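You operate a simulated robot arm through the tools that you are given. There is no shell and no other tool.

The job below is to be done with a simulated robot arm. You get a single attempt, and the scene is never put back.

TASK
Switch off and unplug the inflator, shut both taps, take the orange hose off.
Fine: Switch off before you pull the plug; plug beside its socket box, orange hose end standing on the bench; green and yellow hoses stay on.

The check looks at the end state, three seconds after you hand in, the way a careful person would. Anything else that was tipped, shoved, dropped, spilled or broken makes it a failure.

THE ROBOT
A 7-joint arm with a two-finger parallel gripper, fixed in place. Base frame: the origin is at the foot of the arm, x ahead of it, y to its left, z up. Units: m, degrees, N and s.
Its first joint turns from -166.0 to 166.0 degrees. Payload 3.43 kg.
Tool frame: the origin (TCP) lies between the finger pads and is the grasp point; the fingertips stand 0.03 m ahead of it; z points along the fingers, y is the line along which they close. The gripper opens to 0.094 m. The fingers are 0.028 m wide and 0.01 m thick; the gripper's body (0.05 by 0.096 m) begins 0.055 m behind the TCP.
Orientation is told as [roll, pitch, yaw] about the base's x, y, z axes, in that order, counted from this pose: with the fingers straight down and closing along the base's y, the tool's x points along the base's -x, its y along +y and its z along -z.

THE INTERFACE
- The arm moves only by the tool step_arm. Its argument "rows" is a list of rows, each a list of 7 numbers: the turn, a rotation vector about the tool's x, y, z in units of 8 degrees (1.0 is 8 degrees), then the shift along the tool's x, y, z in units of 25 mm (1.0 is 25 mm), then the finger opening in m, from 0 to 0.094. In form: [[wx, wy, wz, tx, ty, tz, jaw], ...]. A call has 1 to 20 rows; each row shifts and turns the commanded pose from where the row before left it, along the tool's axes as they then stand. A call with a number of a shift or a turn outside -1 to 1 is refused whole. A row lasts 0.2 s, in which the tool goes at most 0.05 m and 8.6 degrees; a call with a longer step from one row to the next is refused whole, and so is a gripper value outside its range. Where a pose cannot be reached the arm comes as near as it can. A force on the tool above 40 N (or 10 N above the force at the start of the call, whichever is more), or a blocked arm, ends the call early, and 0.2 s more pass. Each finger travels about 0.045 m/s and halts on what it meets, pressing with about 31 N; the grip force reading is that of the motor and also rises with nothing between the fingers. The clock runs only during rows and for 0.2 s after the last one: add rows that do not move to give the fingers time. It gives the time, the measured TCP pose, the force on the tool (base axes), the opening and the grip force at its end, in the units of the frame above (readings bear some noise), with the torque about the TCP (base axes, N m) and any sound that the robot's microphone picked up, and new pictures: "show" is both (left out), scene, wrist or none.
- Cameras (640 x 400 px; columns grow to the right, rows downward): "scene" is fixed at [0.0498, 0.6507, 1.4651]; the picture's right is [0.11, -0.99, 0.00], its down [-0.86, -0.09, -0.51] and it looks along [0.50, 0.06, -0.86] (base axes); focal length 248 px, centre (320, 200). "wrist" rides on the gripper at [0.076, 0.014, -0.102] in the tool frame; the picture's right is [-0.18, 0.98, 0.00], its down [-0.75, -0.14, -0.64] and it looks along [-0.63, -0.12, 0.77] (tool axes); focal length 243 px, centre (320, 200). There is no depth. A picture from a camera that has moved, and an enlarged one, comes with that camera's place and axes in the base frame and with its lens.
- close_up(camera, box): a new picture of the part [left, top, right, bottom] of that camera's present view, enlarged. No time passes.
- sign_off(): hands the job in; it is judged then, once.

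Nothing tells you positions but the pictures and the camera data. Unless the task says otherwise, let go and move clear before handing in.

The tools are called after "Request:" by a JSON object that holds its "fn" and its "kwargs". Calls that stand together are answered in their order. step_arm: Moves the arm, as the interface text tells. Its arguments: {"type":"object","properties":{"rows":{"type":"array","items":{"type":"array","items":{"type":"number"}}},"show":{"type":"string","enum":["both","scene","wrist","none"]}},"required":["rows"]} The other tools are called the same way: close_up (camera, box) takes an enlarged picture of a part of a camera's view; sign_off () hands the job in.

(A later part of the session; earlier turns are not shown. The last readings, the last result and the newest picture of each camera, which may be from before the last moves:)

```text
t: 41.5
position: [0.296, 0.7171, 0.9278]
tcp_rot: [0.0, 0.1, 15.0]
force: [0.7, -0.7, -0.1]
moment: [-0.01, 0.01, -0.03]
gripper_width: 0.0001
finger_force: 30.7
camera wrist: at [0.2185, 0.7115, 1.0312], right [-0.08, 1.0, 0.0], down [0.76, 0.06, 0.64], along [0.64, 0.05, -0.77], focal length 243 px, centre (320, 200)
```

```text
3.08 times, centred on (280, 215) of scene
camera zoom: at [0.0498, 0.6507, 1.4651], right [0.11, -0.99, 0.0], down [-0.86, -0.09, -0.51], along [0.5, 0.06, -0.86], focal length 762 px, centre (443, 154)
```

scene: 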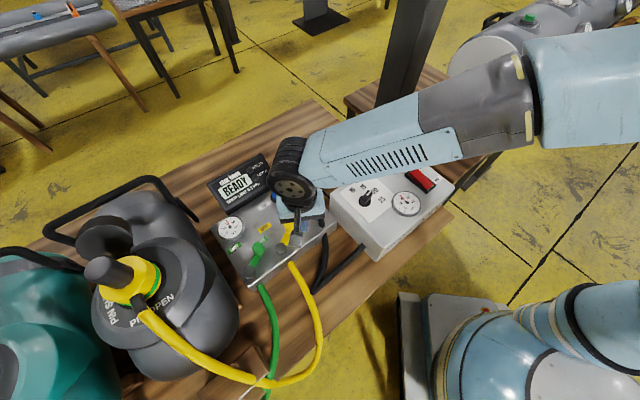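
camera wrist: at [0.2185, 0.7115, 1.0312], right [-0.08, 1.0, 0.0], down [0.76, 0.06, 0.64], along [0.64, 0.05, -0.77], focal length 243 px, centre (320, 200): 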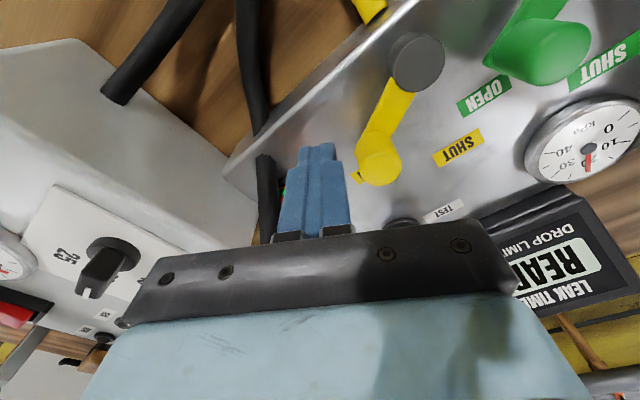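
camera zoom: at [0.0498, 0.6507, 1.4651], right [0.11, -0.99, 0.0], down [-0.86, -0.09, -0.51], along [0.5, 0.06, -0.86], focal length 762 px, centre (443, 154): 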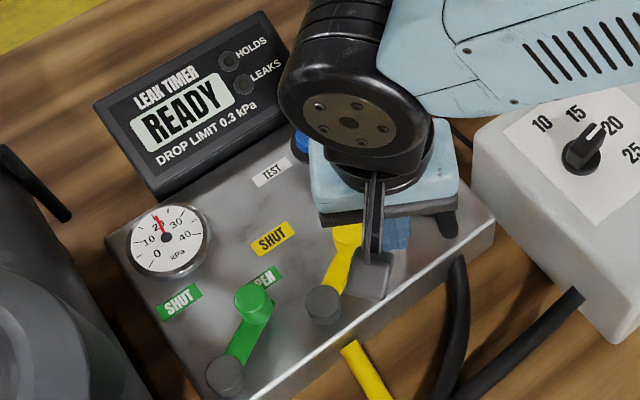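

The fingertips are beside the yellow knob at mid-height. I'll move in to contact and start pushing along the arc toward SHUT.

Request:
{"fn": "step_arm", "kwargs": {"rows": [[0, 0, 0, 0.03, 0.25, 0, 0], [0, 0, 0, 0.03, 0.25, 0, 0], [0, 0, 0, -0.0983, 0.1849, 0, 0], [0, 0, 0, -0.0784, 0.1942, 0, 0], [0, 0, 0, -0.0577, 0.2013, 0, 0]]}}

Request:
{"fn": "close_up", "kwargs": {"camera": "wrist", "box": [240, 20, 480, 200]}}

```text
t: 42.7
position: [0.2925, 0.7446, 0.928]
tcp_rot: [0.1, 0.0, 15.0]
force: [0.4, 0.2, 0.6]
moment: [0.01, -0.01, 0.0]
gripper_width: 0.0
finger_force: 31.5
camera wrist: at [0.2152, 0.738, 1.031], right [-0.08, 1.0, 0.0], down [0.76, 0.06, 0.64], along [0.64, 0.05, -0.77], focal length 243 px, centre (320, 200)
```

scene: 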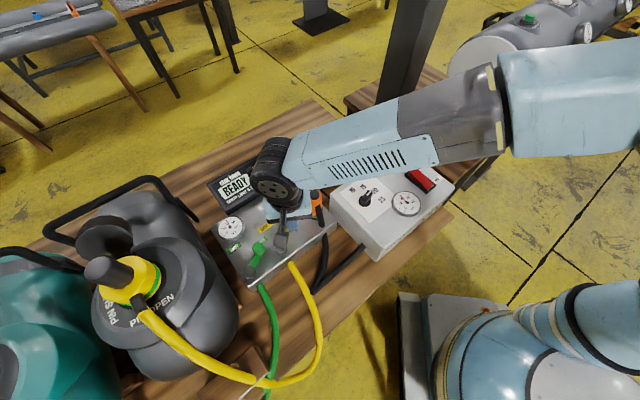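
wrist: 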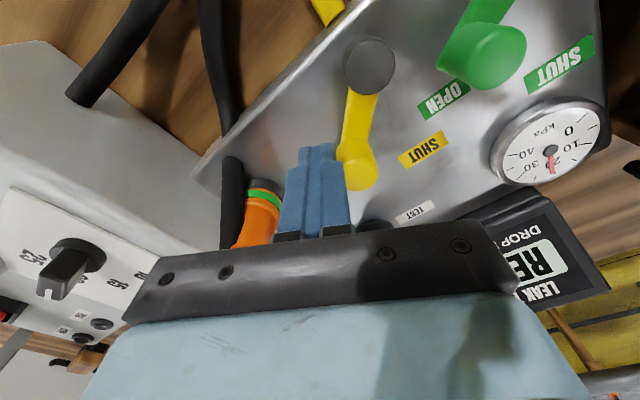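

```text
2.22 times, centred on (360, 110) of wrist
camera zoom: at [0.2152, 0.738, 1.031], right [-0.08, 1.0, 0.0], down [0.76, 0.06, 0.64], along [0.64, 0.05, -0.77], focal length 539 px, centre (231, 400)
```

zoom: 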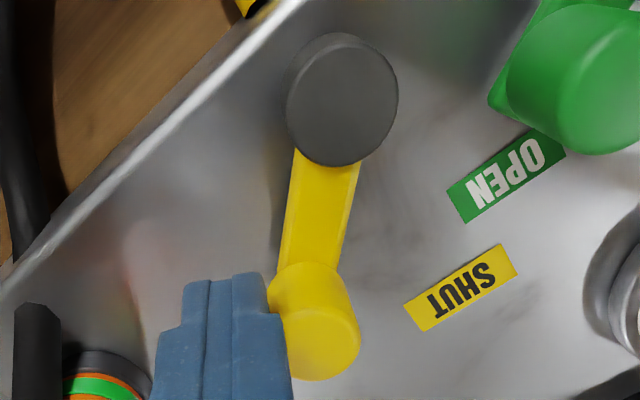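

The yellow lever turns easily, with almost no force. I'll continue the arc.

Request:
{"fn": "step_arm", "kwargs": {"rows": [[0, 0, 0, -0.0289, 0.1981, 0, 0], [0, 0, 0, -0.008, 0.2, 0, 0], [0, 0, 0, 0.0129, 0.1998, 0, 0], [0, 0, 0, 0.0337, 0.1973, 0, 0], [0, 0, 0, 0.0542, 0.1927, 0, 0]]}}

Request:
{"fn": "close_up", "kwargs": {"camera": "wrist", "box": [240, 20, 480, 200]}}

```text
t: 43.9
position: [0.2857, 0.7683, 0.9281]
tcp_rot: [0.0, -0.1, 14.9]
force: [0.4, -0.4, -0.6]
moment: [0.0, 0.0, -0.02]
gripper_width: 0.0003
finger_force: 30.9
camera wrist: at [0.2075, 0.7622, 1.0307], right [-0.08, 1.0, 0.0], down [0.76, 0.06, 0.64], along [0.64, 0.05, -0.77], focal length 243 px, centre (320, 200)
```

scene: 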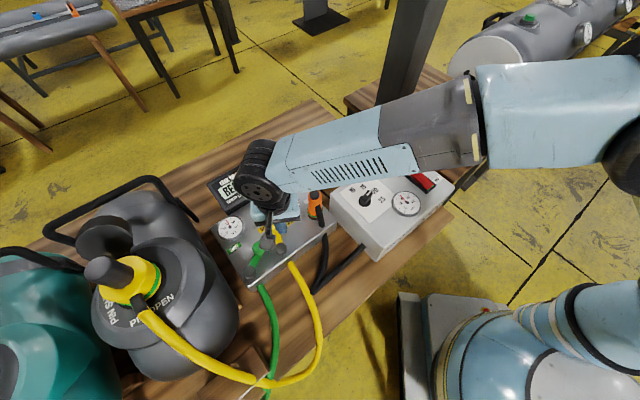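
wrist: 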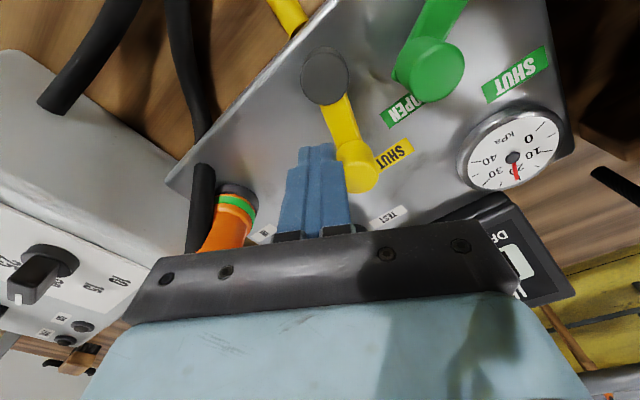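

```text
2.22 times, centred on (360, 110) of wrist
camera zoom: at [0.2075, 0.7622, 1.0307], right [-0.08, 1.0, 0.0], down [0.76, 0.06, 0.64], along [0.64, 0.05, -0.77], focal length 539 px, centre (231, 400)
```

zoom: 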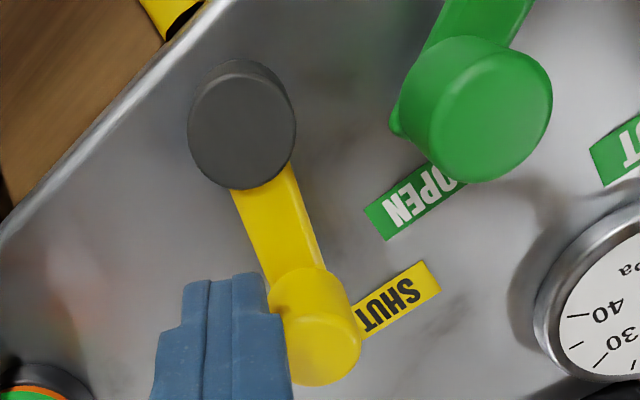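

It is tracking well, and the knob is nearing the SHUT label. I'll go on in smaller batches and watch for the end stop.

Request:
{"fn": "step_arm", "kwargs": {"rows": [[0, 0, 0, 0.074, 0.186, 0, 0], [0, 0, 0, 0.0931, 0.1773, 0, 0]]}}

Request:
{"fn": "close_up", "kwargs": {"camera": "wrist", "box": [240, 20, 480, 200]}}

```text
t: 44.5
position: [0.2799, 0.7752, 0.9267]
tcp_rot: [0.0, 0.0, 15.0]
force: [0.5, 0.0, 0.5]
moment: [0.02, 0.03, 0.0]
gripper_width: 0.0001
finger_force: 31.1
camera wrist: at [0.2017, 0.7696, 1.0307], right [-0.08, 1.0, 0.0], down [0.76, 0.06, 0.64], along [0.64, 0.05, -0.77], focal length 243 px, centre (320, 200)
```

scene: 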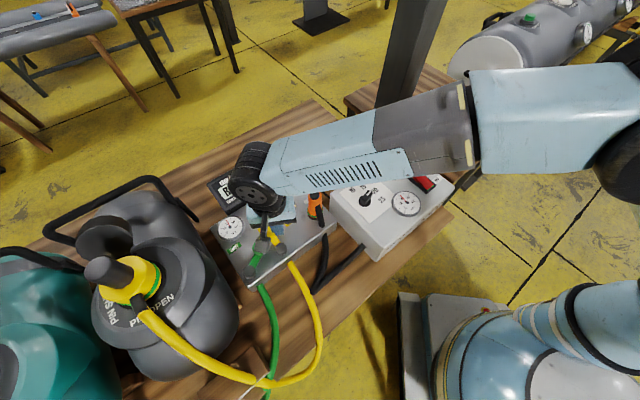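
wrist: 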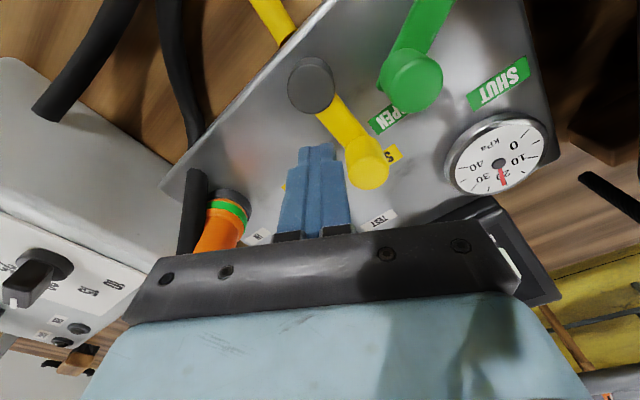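

```text
2.22 times, centred on (360, 110) of wrist
camera zoom: at [0.2017, 0.7696, 1.0307], right [-0.08, 1.0, 0.0], down [0.76, 0.06, 0.64], along [0.64, 0.05, -0.77], focal length 539 px, centre (231, 400)
```

zoom: 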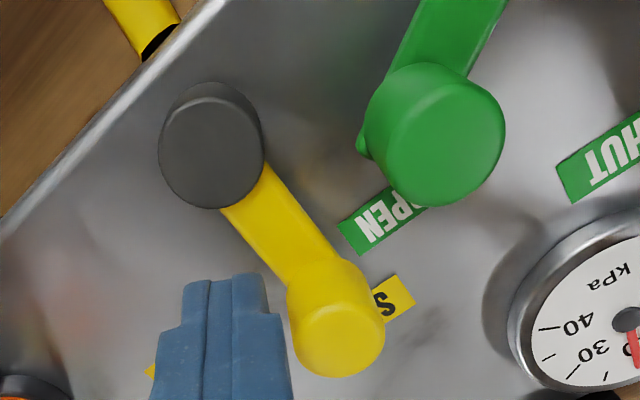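

The knob has reached about 44°, right over the SHUT label. I'll nudge a little further to confirm it is against its stop.

Request:
{"fn": "step_arm", "kwargs": {"rows": [[0, 0, 0, 0.055, 0.083, 0, 0], [0, 0, 0, 0.055, 0.083, 0, 0], [0, 0, 0, 0, 0, 0, 0]]}}

Request:
{"fn": "close_up", "kwargs": {"camera": "wrist", "box": [240, 20, 480, 200]}}

```text
t: 45.3
position: [0.2755, 0.7786, 0.9278]
tcp_rot: [0.0, -0.1, 14.9]
force: [0.4, -0.3, -0.7]
moment: [-0.01, -0.02, 0.03]
gripper_width: 0.0
finger_force: 31.0
camera wrist: at [0.1979, 0.7731, 1.031], right [-0.08, 1.0, 0.0], down [0.76, 0.06, 0.64], along [0.64, 0.05, -0.77], focal length 243 px, centre (320, 200)
```

scene: 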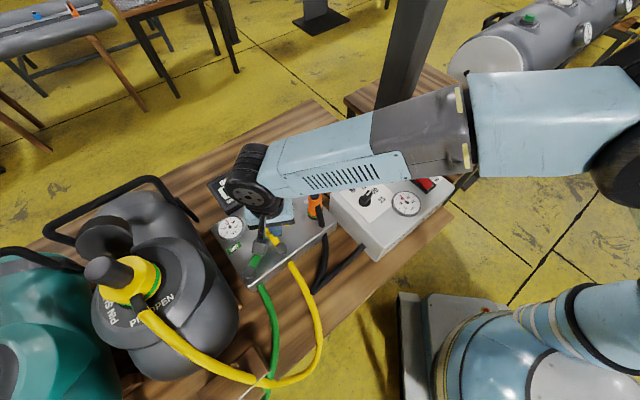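
wrist: 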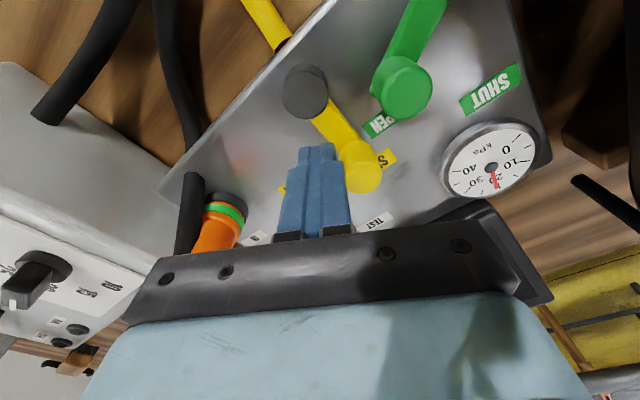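

```text
2.22 times, centred on (360, 110) of wrist
camera zoom: at [0.1979, 0.7731, 1.031], right [-0.08, 1.0, 0.0], down [0.76, 0.06, 0.64], along [0.64, 0.05, -0.77], focal length 539 px, centre (231, 400)
```

zoom: 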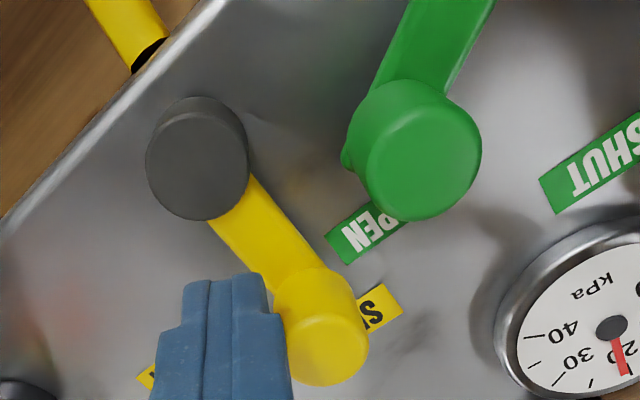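

The lever is at about 45° and the finger is just catching up to it. One more small push should tell me whether it's on the stop.

Request:
{"fn": "step_arm", "kwargs": {"rows": [[0, 0, 0, 0.05, 0.09, 0, 0], [0, 0, 0, 0.05, 0.09, 0, 0], [0, 0, 0, 0, 0, 0, 0]], "show": "wrist"}}

Request:
{"fn": "close_up", "kwargs": {"camera": "wrist", "box": [240, 20, 480, 200]}}

```text
t: 46.1
position: [0.2739, 0.781, 0.9286]
tcp_rot: [-0.1, 0.0, 14.9]
force: [8.5, -24.0, 3.3]
moment: [-0.54, -0.25, -0.33]
gripper_width: 0.0
finger_force: 31.3
camera wrist: at [0.1958, 0.7756, 1.0311], right [-0.08, 1.0, 0.0], down [0.76, 0.06, 0.64], along [0.64, 0.05, -0.77], focal length 243 px, centre (320, 200)
```

wrist: 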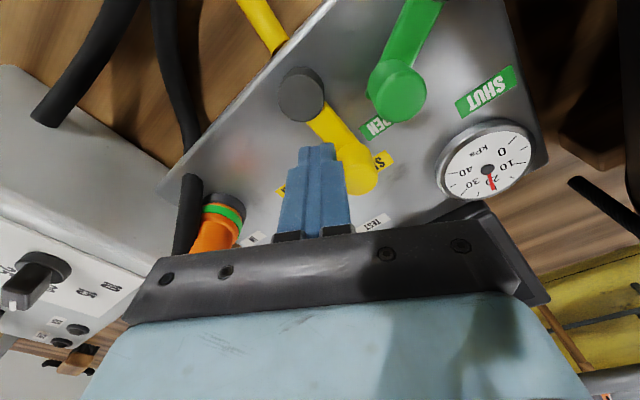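

```text
2.22 times, centred on (360, 110) of wrist
camera zoom: at [0.1958, 0.7756, 1.0311], right [-0.08, 1.0, 0.0], down [0.76, 0.06, 0.64], along [0.64, 0.05, -0.77], focal length 539 px, centre (231, 400)
```

zoom: 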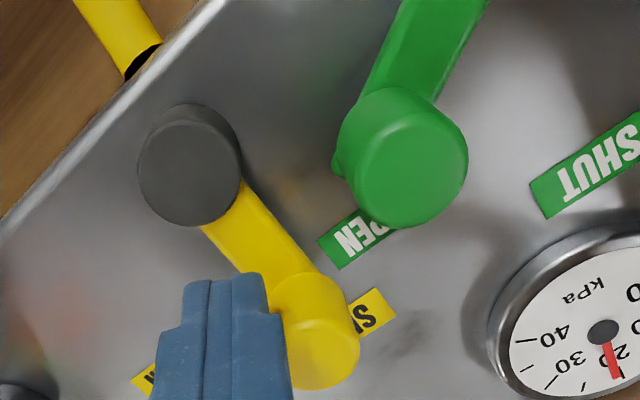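

The force rose to 25 N with the lever at about 45–50°, so the yellow tap is on its SHUT stop. I'll back off, rise, and hover beside the green knob, using the same offset moved about 87 mm along the panel.

Request:
{"fn": "step_arm", "kwargs": {"rows": [[0, 0, 0, 0, -0.2, 0, 0], [0, 0, 0, 0, -0.2, 0, 0], [0, 0, 0, 0, 0, -0.8, 0], [0, 0, 0, 0, 0, -0.8, 0], [0, 0, 0, 0, 0, -0.8, 0], [0, 0, 0, 0, 0, -0.8, 0], [0, 0, 0, 0.806, 0.504, 0, 0], [0, 0, 0, 0.806, 0.504, 0, 0], [0, 0, 0, 0, 0, 0, 0]]}}

Request:
{"fn": "close_up", "kwargs": {"camera": "wrist", "box": [240, 0, 480, 180]}}

Request:
{"fn": "close_up", "kwargs": {"camera": "scene", "box": [180, 150, 340, 290]}}

```text
t: 48.1
position: [0.229, 0.7872, 1.0089]
tcp_rot: [0.1, 0.0, 15.1]
force: [0.7, 0.2, -0.2]
moment: [-0.01, -0.02, 0.01]
gripper_width: 0.0
finger_force: 31.2
camera wrist: at [0.1516, 0.7814, 1.1112], right [-0.08, 1.0, 0.0], down [0.76, 0.06, 0.64], along [0.64, 0.05, -0.77], focal length 243 px, centre (320, 200)
```

scene: 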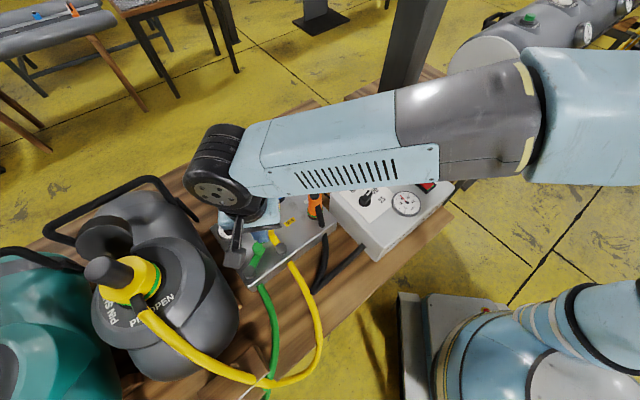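
wrist: 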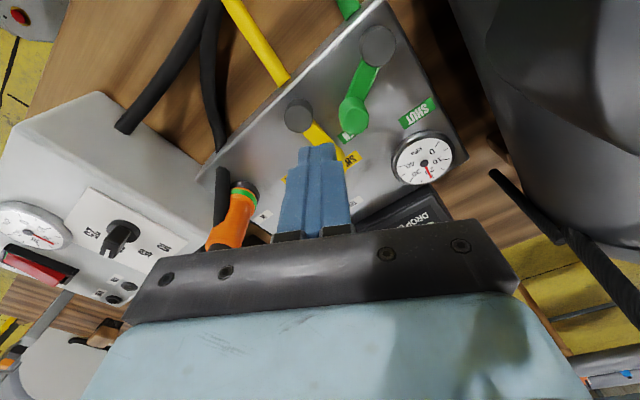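

```text
2.22 times, centred on (360, 90) of wrist
camera zoom: at [0.1516, 0.7814, 1.1112], right [-0.08, 1.0, 0.0], down [0.76, 0.06, 0.64], along [0.64, 0.05, -0.77], focal length 539 px, centre (231, 444)
```

zoom: 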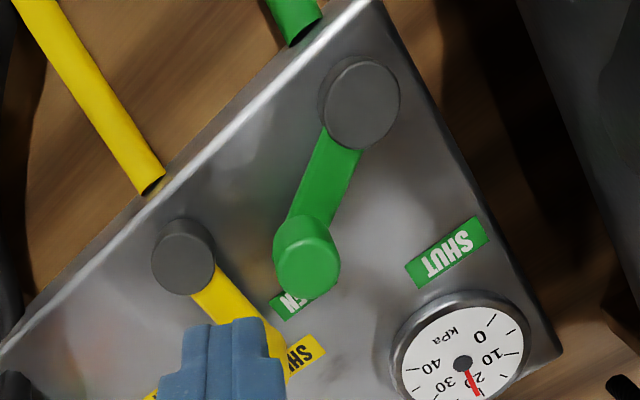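

```text
2.86 times, centred on (260, 220) of scene
camera zoom: at [0.0498, 0.6507, 1.4651], right [0.11, -0.99, 0.0], down [-0.86, -0.09, -0.51], along [0.5, 0.06, -0.86], focal length 708 px, centre (491, 143)
```

zoom: 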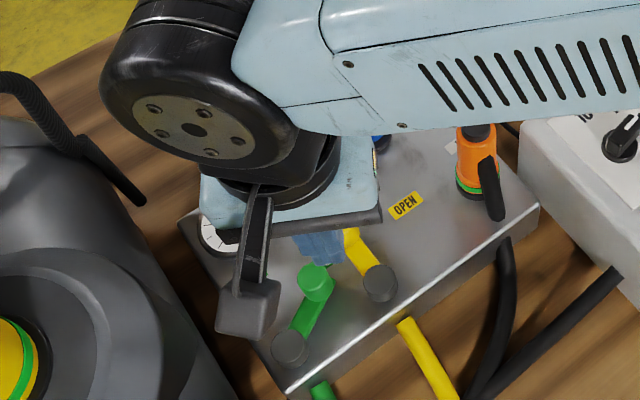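

The green knob is at about (0.224, 0.814) and its pivot at about (0.177, 0.828). The fingers are just beside it, and the yellow pivot is close behind them, so I'll keep the tips higher this time, around z 0.908, as I descend.

Request:
{"fn": "step_arm", "kwargs": {"rows": [[0, 0, 0, 0, 0.1, 0.8, 0], [0, 0, 0, 0, 0, 0.8, 0], [0, 0, 0, 0, 0, 0.6, 0], [0, 0, 0, 0, 0, 0.4, 0], [0, 0, 0, 0, 0, 0.2, 0], [0, 0, 0, 0, 0, 0, 0]]}}

Request:
{"fn": "close_up", "kwargs": {"camera": "wrist", "box": [240, 0, 480, 180]}}

Request:
{"fn": "close_up", "kwargs": {"camera": "scene", "box": [200, 180, 320, 290]}}

```text
t: 49.5
position: [0.2282, 0.7888, 0.9374]
tcp_rot: [0.1, 0.1, 15.0]
force: [-1.0, 0.4, -0.4]
moment: [-0.01, 0.01, 0.02]
gripper_width: 0.0
finger_force: 31.1
camera wrist: at [0.1505, 0.7834, 1.0412], right [-0.08, 1.0, 0.0], down [0.76, 0.06, 0.64], along [0.64, 0.05, -0.77], focal length 243 px, centre (320, 200)
```

scene: 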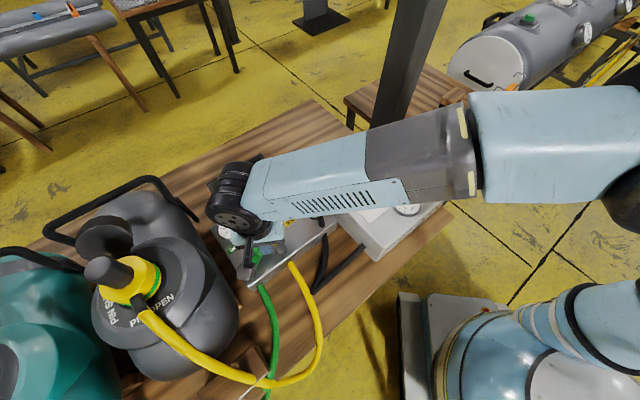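
wrist: 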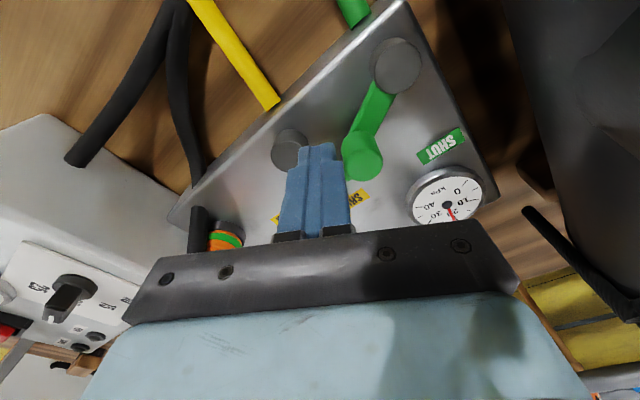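

```text
2.22 times, centred on (360, 90) of wrist
camera zoom: at [0.1505, 0.7834, 1.0412], right [-0.08, 1.0, 0.0], down [0.76, 0.06, 0.64], along [0.64, 0.05, -0.77], focal length 539 px, centre (231, 444)
```

zoom: 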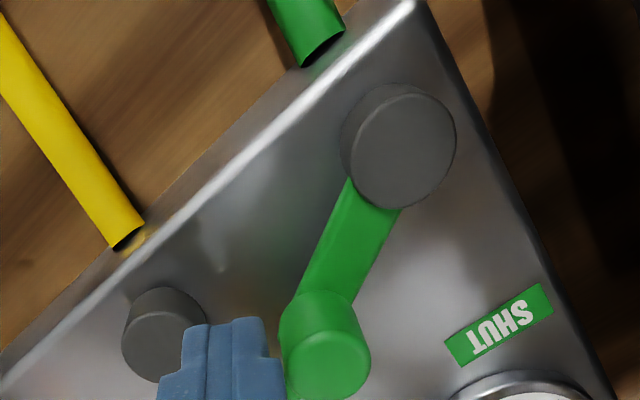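

```text
3.64 times, centred on (260, 235) of scene
camera zoom: at [0.0498, 0.6507, 1.4651], right [0.11, -0.99, 0.0], down [-0.86, -0.09, -0.51], along [0.5, 0.06, -0.86], focal length 901 px, centre (538, 73)
```

zoom: 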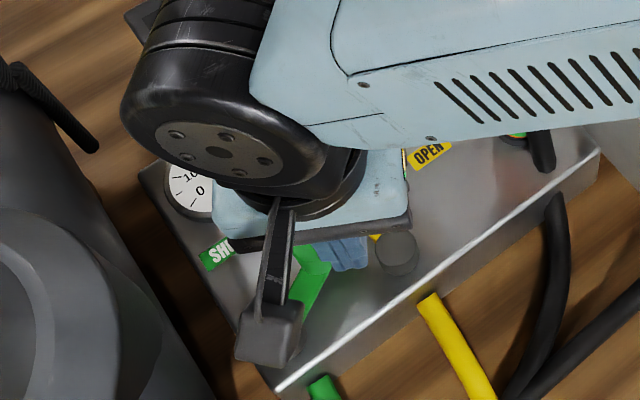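

The fingertips sit just left of the green knob and clear of the yellow pivot. I'll push along the same arc.

Request:
{"fn": "step_arm", "kwargs": {"rows": [[0, 0, 0, 0, 0.12, 0, 0], [0, 0, 0, -0.0953, 0.1808, 0, 0], [0, 0, 0, -0.0759, 0.1898, 0, 0], [0, 0, 0, -0.0557, 0.1967, 0, 0], [0, 0, 0, -0.0348, 0.2014, 0, 0], [0, 0, 0, -0.0135, 0.204, 0, 0]]}}

Request:
{"fn": "close_up", "kwargs": {"camera": "wrist", "box": [240, 0, 480, 180]}}

```text
t: 50.9
position: [0.2274, 0.8184, 0.9378]
tcp_rot: [-0.1, -0.1, 15.0]
force: [0.6, 0.1, -0.2]
moment: [-0.01, 0.01, -0.01]
gripper_width: 0.0
finger_force: 31.1
camera wrist: at [0.1499, 0.8118, 1.0409], right [-0.08, 1.0, 0.0], down [0.76, 0.06, 0.64], along [0.64, 0.05, -0.77], focal length 243 px, centre (320, 200)
```

scene: 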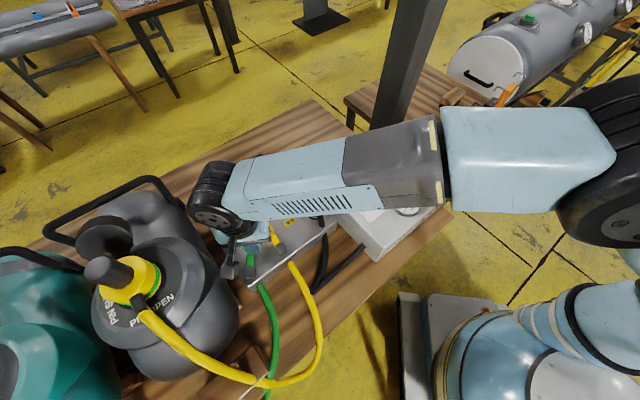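
wrist: 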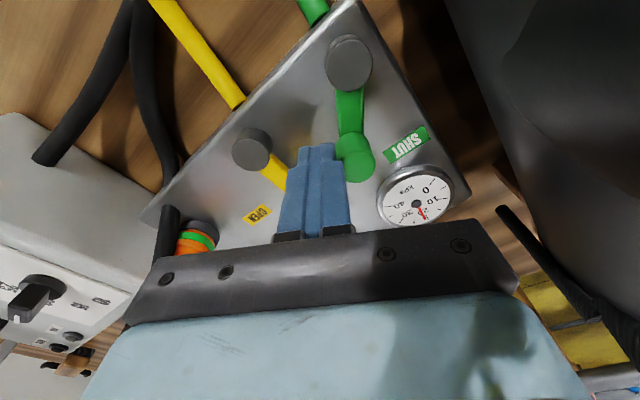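

```text
2.22 times, centred on (360, 90) of wrist
camera zoom: at [0.1499, 0.8118, 1.0409], right [-0.08, 1.0, 0.0], down [0.76, 0.06, 0.64], along [0.64, 0.05, -0.77], focal length 539 px, centre (231, 444)
```

zoom: 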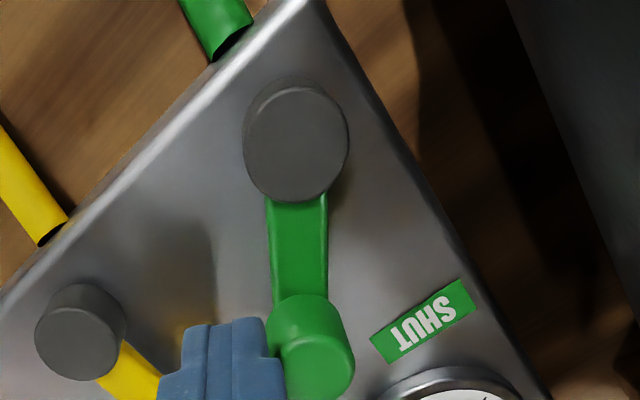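

The green lever is turning freely and the yellow one isn't disturbed. I'll keep going toward SHUT.

Request:
{"fn": "step_arm", "kwargs": {"rows": [[0, 0, 0, 0.0078, 0.2043, 0, 0], [0, 0, 0, 0.0292, 0.2023, 0, 0], [0, 0, 0, 0.0501, 0.1982, 0, 0], [0, 0, 0, 0.0706, 0.1918, 0, 0]], "show": "wrist"}}

Request:
{"fn": "close_up", "kwargs": {"camera": "wrist", "box": [240, 0, 480, 180]}}

```text
t: 51.9
position: [0.2184, 0.8353, 0.9377]
tcp_rot: [0.0, 0.1, 15.0]
force: [0.6, 0.5, 1.4]
moment: [0.0, 0.02, 0.02]
gripper_width: 0.0
finger_force: 30.7
camera wrist: at [0.141, 0.8293, 1.0412], right [-0.08, 1.0, 0.0], down [0.76, 0.06, 0.64], along [0.64, 0.05, -0.77], focal length 243 px, centre (320, 200)
```

wrist: 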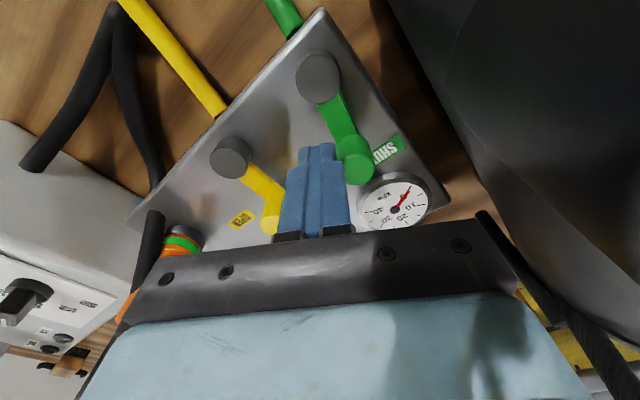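

```text
2.22 times, centred on (360, 90) of wrist
camera zoom: at [0.141, 0.8293, 1.0412], right [-0.08, 1.0, 0.0], down [0.76, 0.06, 0.64], along [0.64, 0.05, -0.77], focal length 539 px, centre (231, 444)
```

zoom: 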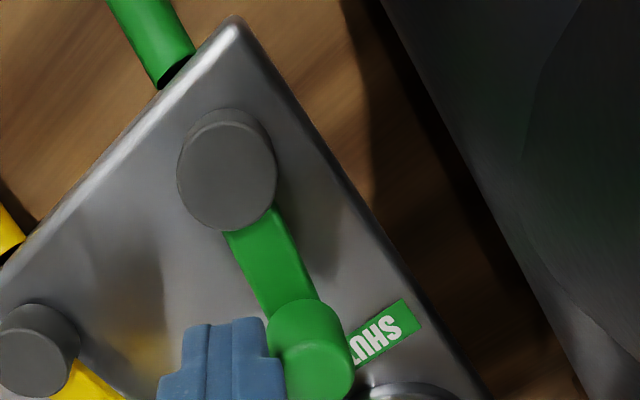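

The lever is nearly at SHUT. I'll push on in small steps until I feel its stop.

Request:
{"fn": "step_arm", "kwargs": {"rows": [[0, 0, 0, 0.0902, 0.1834, 0, 0], [0, 0, 0, 0.108, 0.173, 0, 0], [0, 0, 0, 0, 0, 0, 0]], "show": "wrist"}}

Request:
{"fn": "close_up", "kwargs": {"camera": "wrist", "box": [240, 0, 480, 180]}}

```text
t: 52.7
position: [0.2118, 0.8425, 0.9384]
tcp_rot: [0.0, 0.0, 15.0]
force: [-1.0, -0.7, 1.0]
moment: [0.01, 0.02, -0.03]
gripper_width: 0.0
finger_force: 30.9
camera wrist: at [0.1342, 0.8369, 1.0411], right [-0.08, 1.0, 0.0], down [0.76, 0.06, 0.64], along [0.64, 0.05, -0.77], focal length 243 px, centre (320, 200)
```

wrist: 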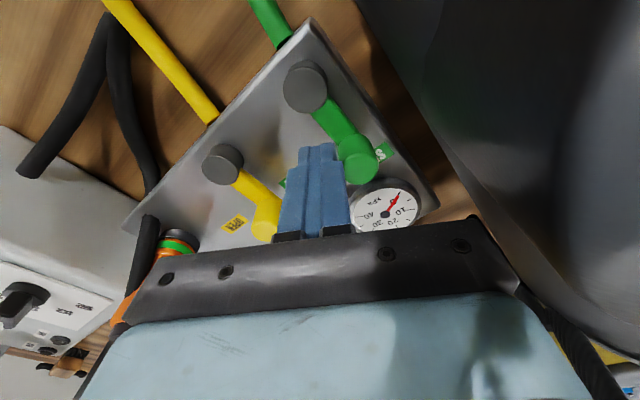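

```text
2.22 times, centred on (360, 90) of wrist
camera zoom: at [0.1342, 0.8369, 1.0411], right [-0.08, 1.0, 0.0], down [0.76, 0.06, 0.64], along [0.64, 0.05, -0.77], focal length 539 px, centre (231, 444)
```

zoom: 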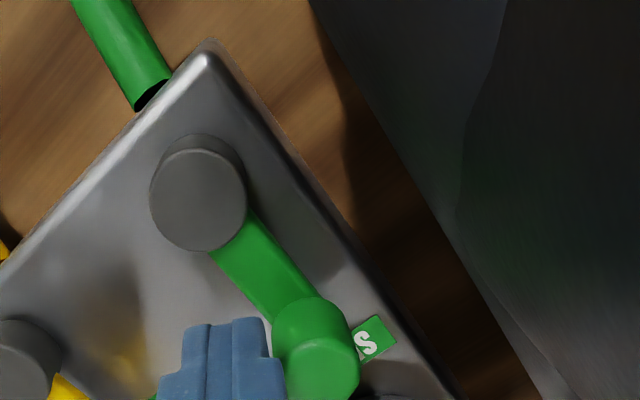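

The green knob now covers its SHUT label. A final small push should confirm the stop, as with yellow.

Request:
{"fn": "step_arm", "kwargs": {"rows": [[0, 0, 0, 0.05, 0.085, 0, 0], [0, 0, 0, 0.05, 0.085, 0, 0], [0, 0, 0, 0, 0, 0, 0]], "show": "wrist"}}

```text
t: 53.5
position: [0.2105, 0.8445, 0.937]
tcp_rot: [0.0, 0.1, 14.9]
force: [8.2, -25.9, 2.0]
moment: [-0.76, -0.26, -0.39]
gripper_width: 0.0
finger_force: 31.2
camera wrist: at [0.1322, 0.8393, 1.0409], right [-0.07, 1.0, 0.0], down [0.76, 0.06, 0.64], along [0.64, 0.05, -0.77], focal length 243 px, centre (320, 200)
```

wrist: 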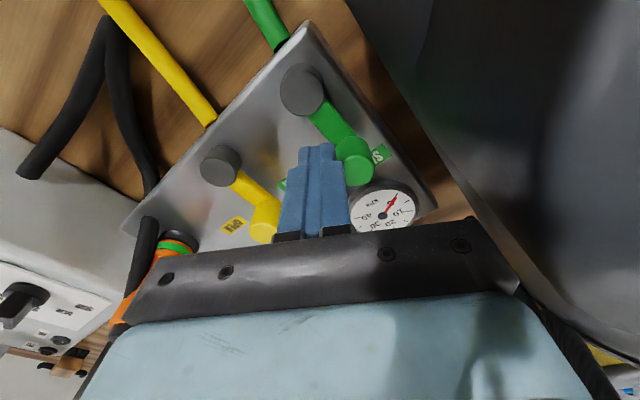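

The green tap is also firmly on its SHUT stop. I'll back off, rise and move across to study the orange connector.

Request:
{"fn": "step_arm", "kwargs": {"rows": [[0, 0, 0, 0, -0.2, 0, 0], [0, 0, 0, 0, -0.2, 0, 0], [0, 0, 0, 0, 0, -0.8, 0], [0, 0, 0, 0, 0, -0.9, 0], [0, 0, 0, 0, 0, -0.9, 0], [0, 0, 0, 0, 0, -0.9, 0], [0, 0, 0, 0, 0, -0.9, 0], [0, 0, 0, 0, 0, -0.9, 0.03], [0, 0, 0, 0, -0.9, 0, 0.06], [0, 0, 0, 0, -0.9, 0, 0.07], [0, 0, 0, 0, -0.9, 0, 0.07], [0, 0, 0, 0, -0.9, 0, 0.07], [0, 0, 0, 0, -0.9, 0, 0.07], [0, 0, 0, 0, -0.9, 0, 0.07]]}}

Request:
{"fn": "close_up", "kwargs": {"camera": "wrist", "box": [200, 0, 480, 200]}}

Request:
{"fn": "close_up", "kwargs": {"camera": "scene", "box": [190, 150, 350, 290]}}

```text
t: 56.5
position: [0.2459, 0.706, 1.0706]
tcp_rot: [0.0, -0.1, 15.0]
force: [0.0, -0.7, 0.2]
moment: [-0.01, 0.05, -0.01]
gripper_width: 0.07
finger_force: 0.0
camera wrist: at [0.1676, 0.7008, 1.1729], right [-0.08, 1.0, 0.0], down [0.76, 0.06, 0.64], along [0.64, 0.05, -0.77], focal length 243 px, centre (320, 200)
```

scene: 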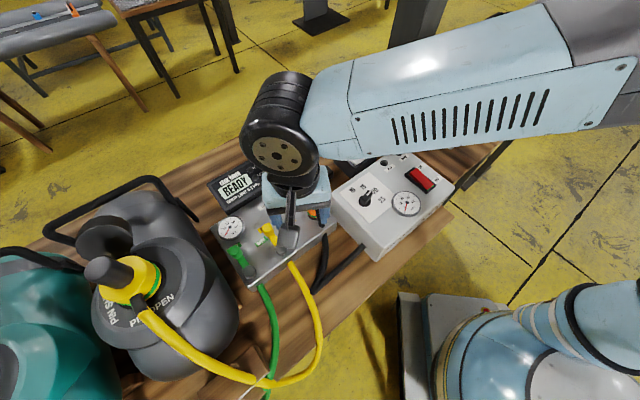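
wrist: 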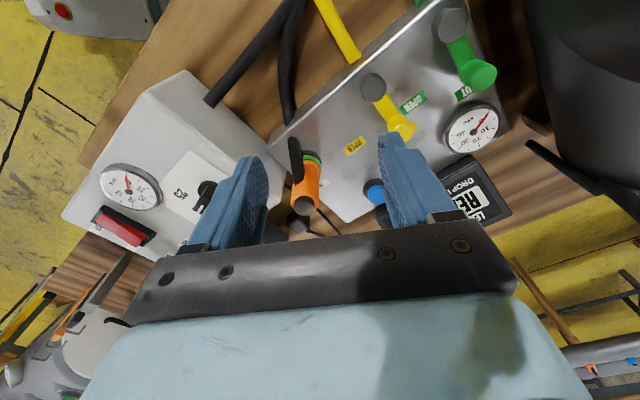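

```text
2.00 times, centred on (340, 100) of wrist
camera zoom: at [0.1676, 0.7008, 1.1729], right [-0.08, 1.0, 0.0], down [0.76, 0.06, 0.64], along [0.64, 0.05, -0.77], focal length 485 px, centre (280, 400)
```

zoom: 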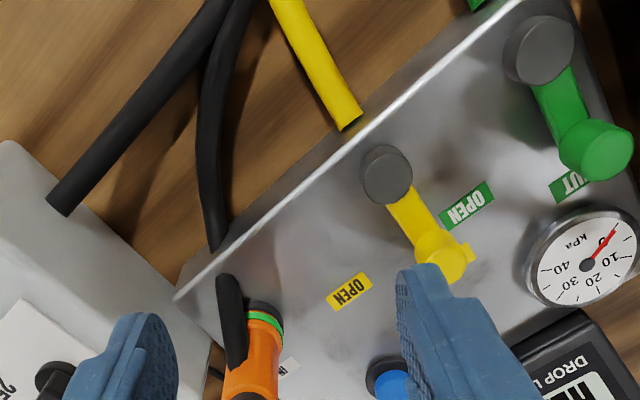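

```text
2.86 times, centred on (270, 220) of scene
camera zoom: at [0.0498, 0.6507, 1.4651], right [0.11, -0.99, 0.0], down [-0.86, -0.09, -0.51], along [0.5, 0.06, -0.86], focal length 708 px, centre (463, 143)
```

zoom: 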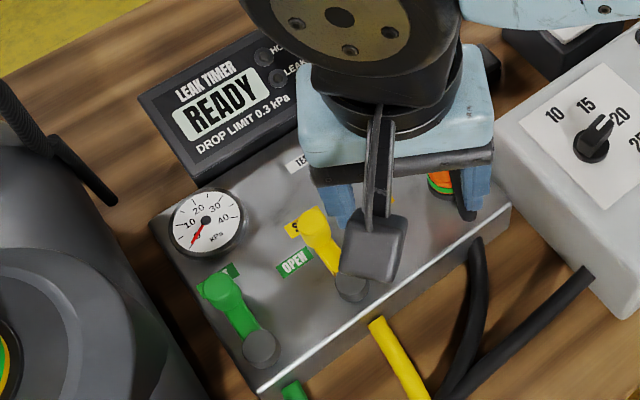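

Both taps now point at SHUT. I'll zoom in on the orange connector to work out how it comes off.

Request:
{"fn": "close_up", "kwargs": {"camera": "wrist", "box": [260, 110, 360, 230]}}

Request:
{"fn": "close_up", "kwargs": {"camera": "scene", "box": [60, 210, 240, 340]}}

```text
3.33 times, centred on (310, 170) of wrist
camera zoom: at [0.1676, 0.7008, 1.1729], right [-0.08, 1.0, 0.0], down [0.76, 0.06, 0.64], along [0.64, 0.05, -0.77], focal length 809 px, centre (353, 300)
```

zoom: 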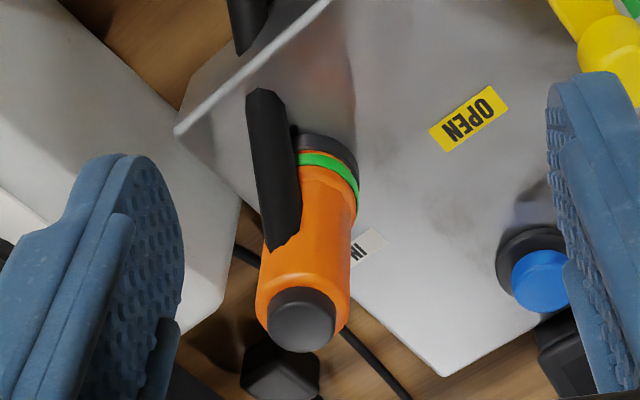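

```text
3.08 times, centred on (150, 275) of scene
camera zoom: at [0.0498, 0.6507, 1.4651], right [0.11, -0.99, 0.0], down [-0.86, -0.09, -0.51], along [0.5, 0.06, -0.86], focal length 762 px, centre (843, -31)
```

zoom: 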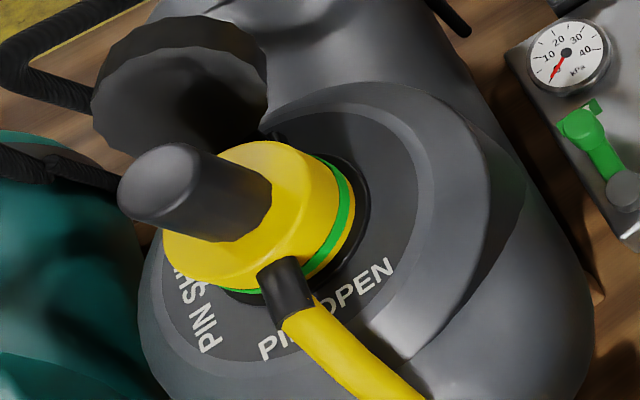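

The orange connector stands upright at about (0.352, 0.698), is roughly 32 mm across with its cap at z 0.967, and its hose leaves toward the front at about 208°. I'll turn to yaw 30° so the fingers close across the hose direction, and hover over it.

Request:
{"fn": "step_arm", "kwargs": {"rows": [[0, 0, -0.9375, 0, 0, 0, 0.07], [0, 0, -0.9375, 0, 0, 0, 0.07], [0, 0, 0, -0.887, -0.604, 0, 0.06], [0, 0, 0, -0.887, -0.604, 0, 0.056], [0, 0, 0, -0.887, -0.604, 0, 0.056], [0, 0, 0, -0.887, -0.604, 0, 0.056], [0, 0, 0, 0, 0, 0, 0.056]]}}

Request:
{"fn": "close_up", "kwargs": {"camera": "wrist", "box": [240, 20, 420, 200]}}

Request:
{"fn": "close_up", "kwargs": {"camera": "scene", "box": [260, 120, 380, 260]}}

```text
t: 58.1
position: [0.3541, 0.6986, 1.0695]
tcp_rot: [0.0, 0.0, 29.9]
force: [0.5, -0.2, 0.0]
moment: [-0.01, 0.0, 0.03]
gripper_width: 0.0563
finger_force: 0.0
camera wrist: at [0.2798, 0.6728, 1.1725], right [-0.33, 0.94, 0.0], down [0.72, 0.25, 0.64], along [0.61, 0.21, -0.77], focal length 243 px, centre (320, 200)
```

scene: 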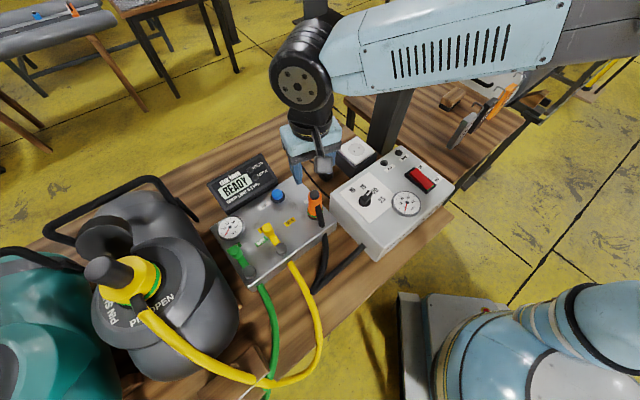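
wrist: 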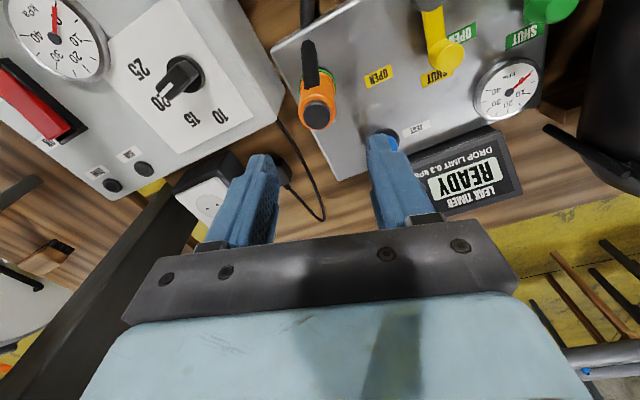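

```text
2.22 times, centred on (330, 110) of wrist
camera zoom: at [0.2798, 0.6728, 1.1725], right [-0.33, 0.94, 0.0], down [0.72, 0.25, 0.64], along [0.61, 0.21, -0.77], focal length 539 px, centre (298, 400)
```

zoom: 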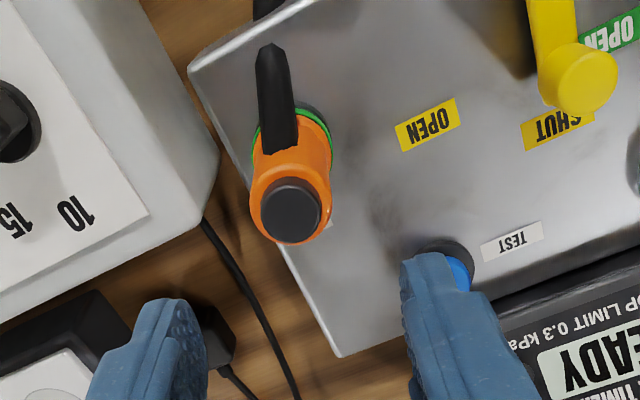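

```text
2.86 times, centred on (320, 190) of scene
camera zoom: at [0.0498, 0.6507, 1.4651], right [0.11, -0.99, 0.0], down [-0.86, -0.09, -0.51], along [0.5, 0.06, -0.86], focal length 708 px, centre (320, 229)
```

zoom: 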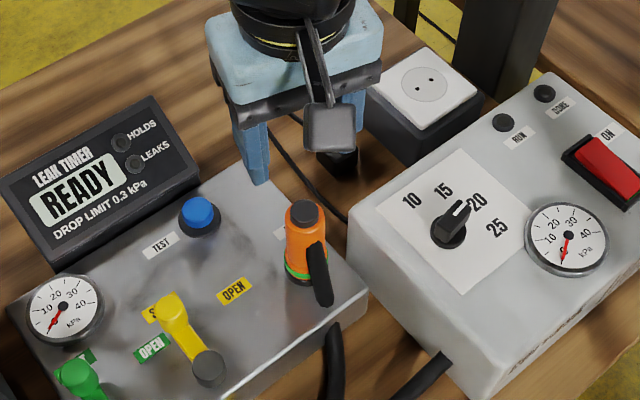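

The cap measures (0.353, 0.696), so the TCP is within 3 mm of it. I'll lower so the fingers straddle the orange body.

Request:
{"fn": "step_arm", "kwargs": {"rows": [[0, 0, 0, 0.08, -0.02, 0.9, 0.056], [0, 0, 0, 0, 0, 0.9, 0.056], [0, 0, 0, 0, 0, 0.9, 0.056], [0, 0, 0, 0, 0, 0.9, 0.056], [0, 0, 0, 0, 0, 0.8, 0.056], [0, 0, 0, 0, 0, 0.7, 0.056], [0, 0, 0, 0, 0, 0.5, 0.056], [0, 0, 0, 0, 0, 0, 0.056]]}}

Request:
{"fn": "close_up", "kwargs": {"camera": "wrist", "box": [220, 40, 420, 220]}}

Request:
{"fn": "close_up", "kwargs": {"camera": "scene", "box": [270, 140, 370, 250]}}

```text
t: 59.9
position: [0.3521, 0.6968, 0.9315]
tcp_rot: [0.0, 0.0, 30.0]
force: [-0.1, 0.1, -0.6]
moment: [0.02, -0.03, 0.0]
gripper_width: 0.0558
finger_force: 0.0
camera wrist: at [0.2786, 0.6717, 1.0335], right [-0.33, 0.94, 0.0], down [0.72, 0.25, 0.64], along [0.61, 0.21, -0.77], focal length 243 px, centre (320, 200)
```

scene: 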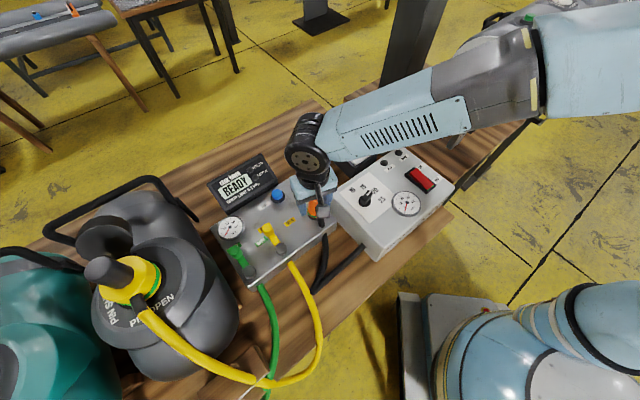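
wrist: 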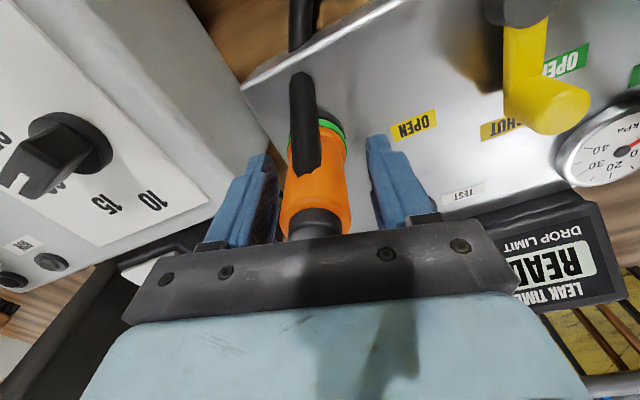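

```text
2.22 times, centred on (320, 130) of wrist
camera zoom: at [0.2786, 0.6717, 1.0335], right [-0.33, 0.94, 0.0], down [0.72, 0.25, 0.64], along [0.61, 0.21, -0.77], focal length 539 px, centre (320, 356)
```

zoom: 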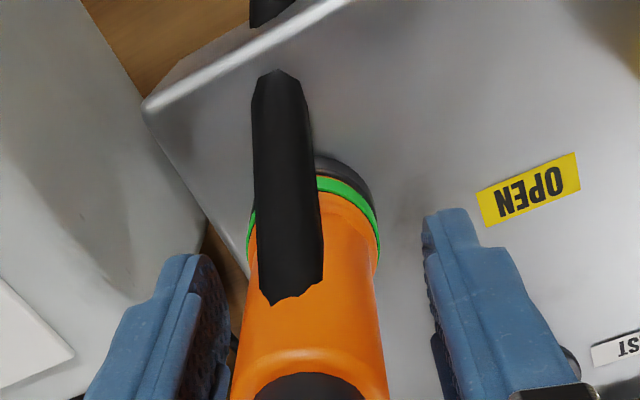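

```text
3.64 times, centred on (320, 195) of scene
camera zoom: at [0.0498, 0.6507, 1.4651], right [0.11, -0.99, 0.0], down [-0.86, -0.09, -0.51], along [0.5, 0.06, -0.86], focal length 901 px, centre (320, 218)
```

zoom: 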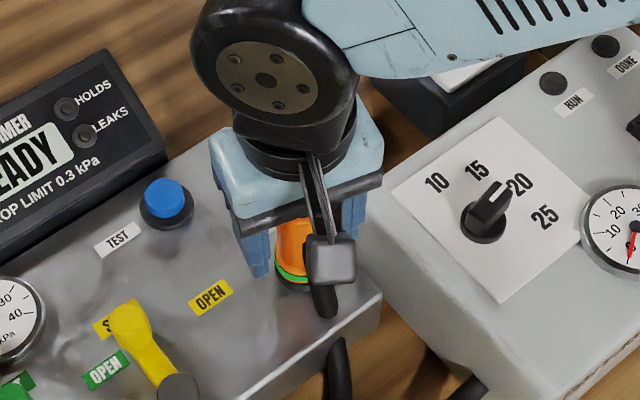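

The fingers straddle the orange body, slightly off-centre by about 3 mm. I'll shift to centre it and then close.

Request:
{"fn": "step_arm", "kwargs": {"rows": [[0, 0, 0, 0, -0.12, 0, 0.056], [0, 0, 0, 0, 0, 0, 0.045], [0, 0, 0, 0, 0, 0, 0.03], [0, 0, 0, 0, 0, 0, 0.02], [0, 0, 0, 0, 0, 0, 0.0], [0, 0, 0, 0, 0, 0, 0.0]]}}

Request:
{"fn": "close_up", "kwargs": {"camera": "wrist", "box": [220, 40, 420, 240]}}

```text
t: 61.3
position: [0.3547, 0.6945, 0.9312]
tcp_rot: [0.0, -0.1, 30.0]
force: [10.9, 12.1, 1.0]
moment: [0.16, -0.12, 0.0]
gripper_width: 0.0326
finger_force: 30.1
camera wrist: at [0.2808, 0.6696, 1.0337], right [-0.33, 0.94, 0.0], down [0.72, 0.25, 0.64], along [0.61, 0.21, -0.77], focal length 243 px, centre (320, 200)
```

scene: 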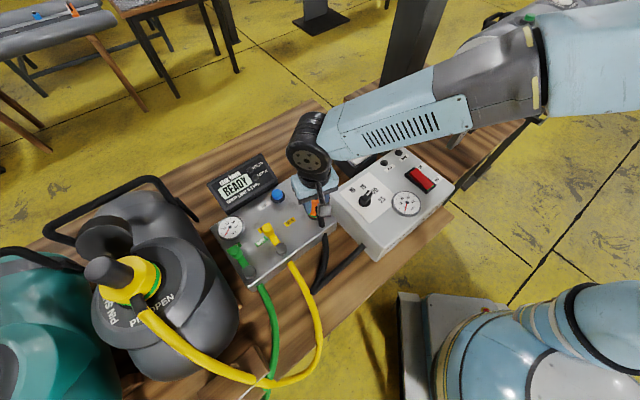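
wrist: 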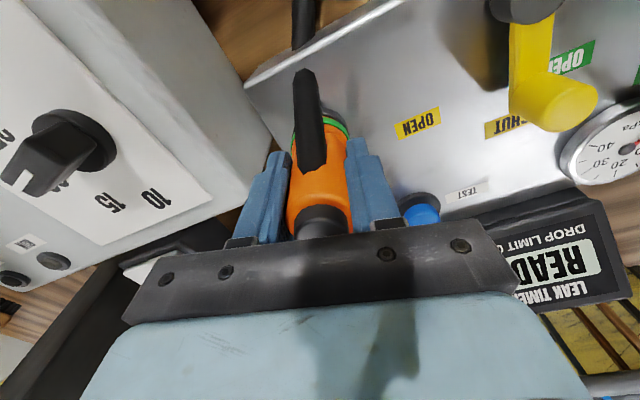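

```text
2.00 times, centred on (320, 140) of wrist
camera zoom: at [0.2808, 0.6696, 1.0337], right [-0.33, 0.94, 0.0], down [0.72, 0.25, 0.64], along [0.61, 0.21, -0.77], focal length 485 px, centre (320, 320)
```

zoom: 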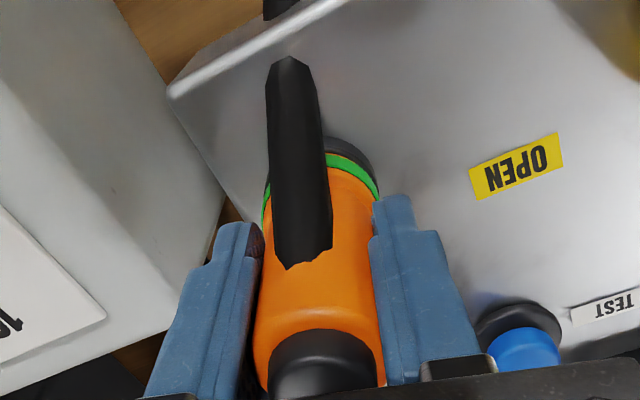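

The body is gripped at 32.6 mm with a moderate sideways load. I'll pull up a couple of millimetres first, to see whether it lifts freely or is locked.

Request:
{"fn": "step_arm", "kwargs": {"rows": [[0, 0, 0, 0, 0, -0.06, 0.0], [0, 0, 0, 0, 0, -0.06, 0.0], [0, 0, 0, 0, 0, 0, 0.0]], "show": "wrist"}}

Request:
{"fn": "close_up", "kwargs": {"camera": "wrist", "box": [220, 40, 420, 240]}}

```text
t: 62.1
position: [0.3537, 0.6931, 0.9333]
tcp_rot: [0.1, 0.1, 30.0]
force: [2.8, 1.9, -0.5]
moment: [0.06, -0.19, 0.0]
gripper_width: 0.0326
finger_force: 31.0
camera wrist: at [0.2797, 0.6686, 1.0365], right [-0.33, 0.94, 0.0], down [0.72, 0.26, 0.64], along [0.61, 0.21, -0.77], focal length 243 px, centre (320, 200)
```

wrist: 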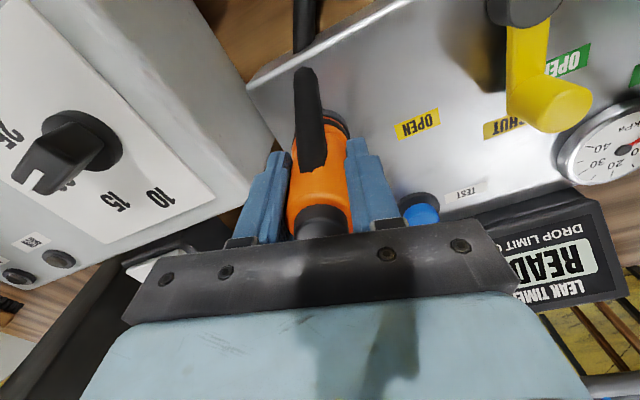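

```text
2.00 times, centred on (320, 140) of wrist
camera zoom: at [0.2797, 0.6686, 1.0365], right [-0.33, 0.94, 0.0], down [0.72, 0.26, 0.64], along [0.61, 0.21, -0.77], focal length 485 px, centre (320, 320)
```

zoom: 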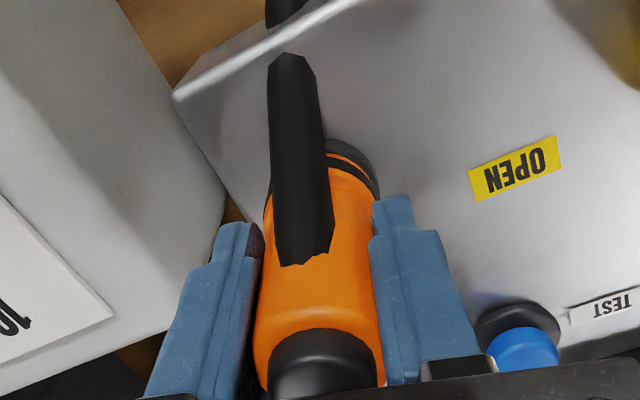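

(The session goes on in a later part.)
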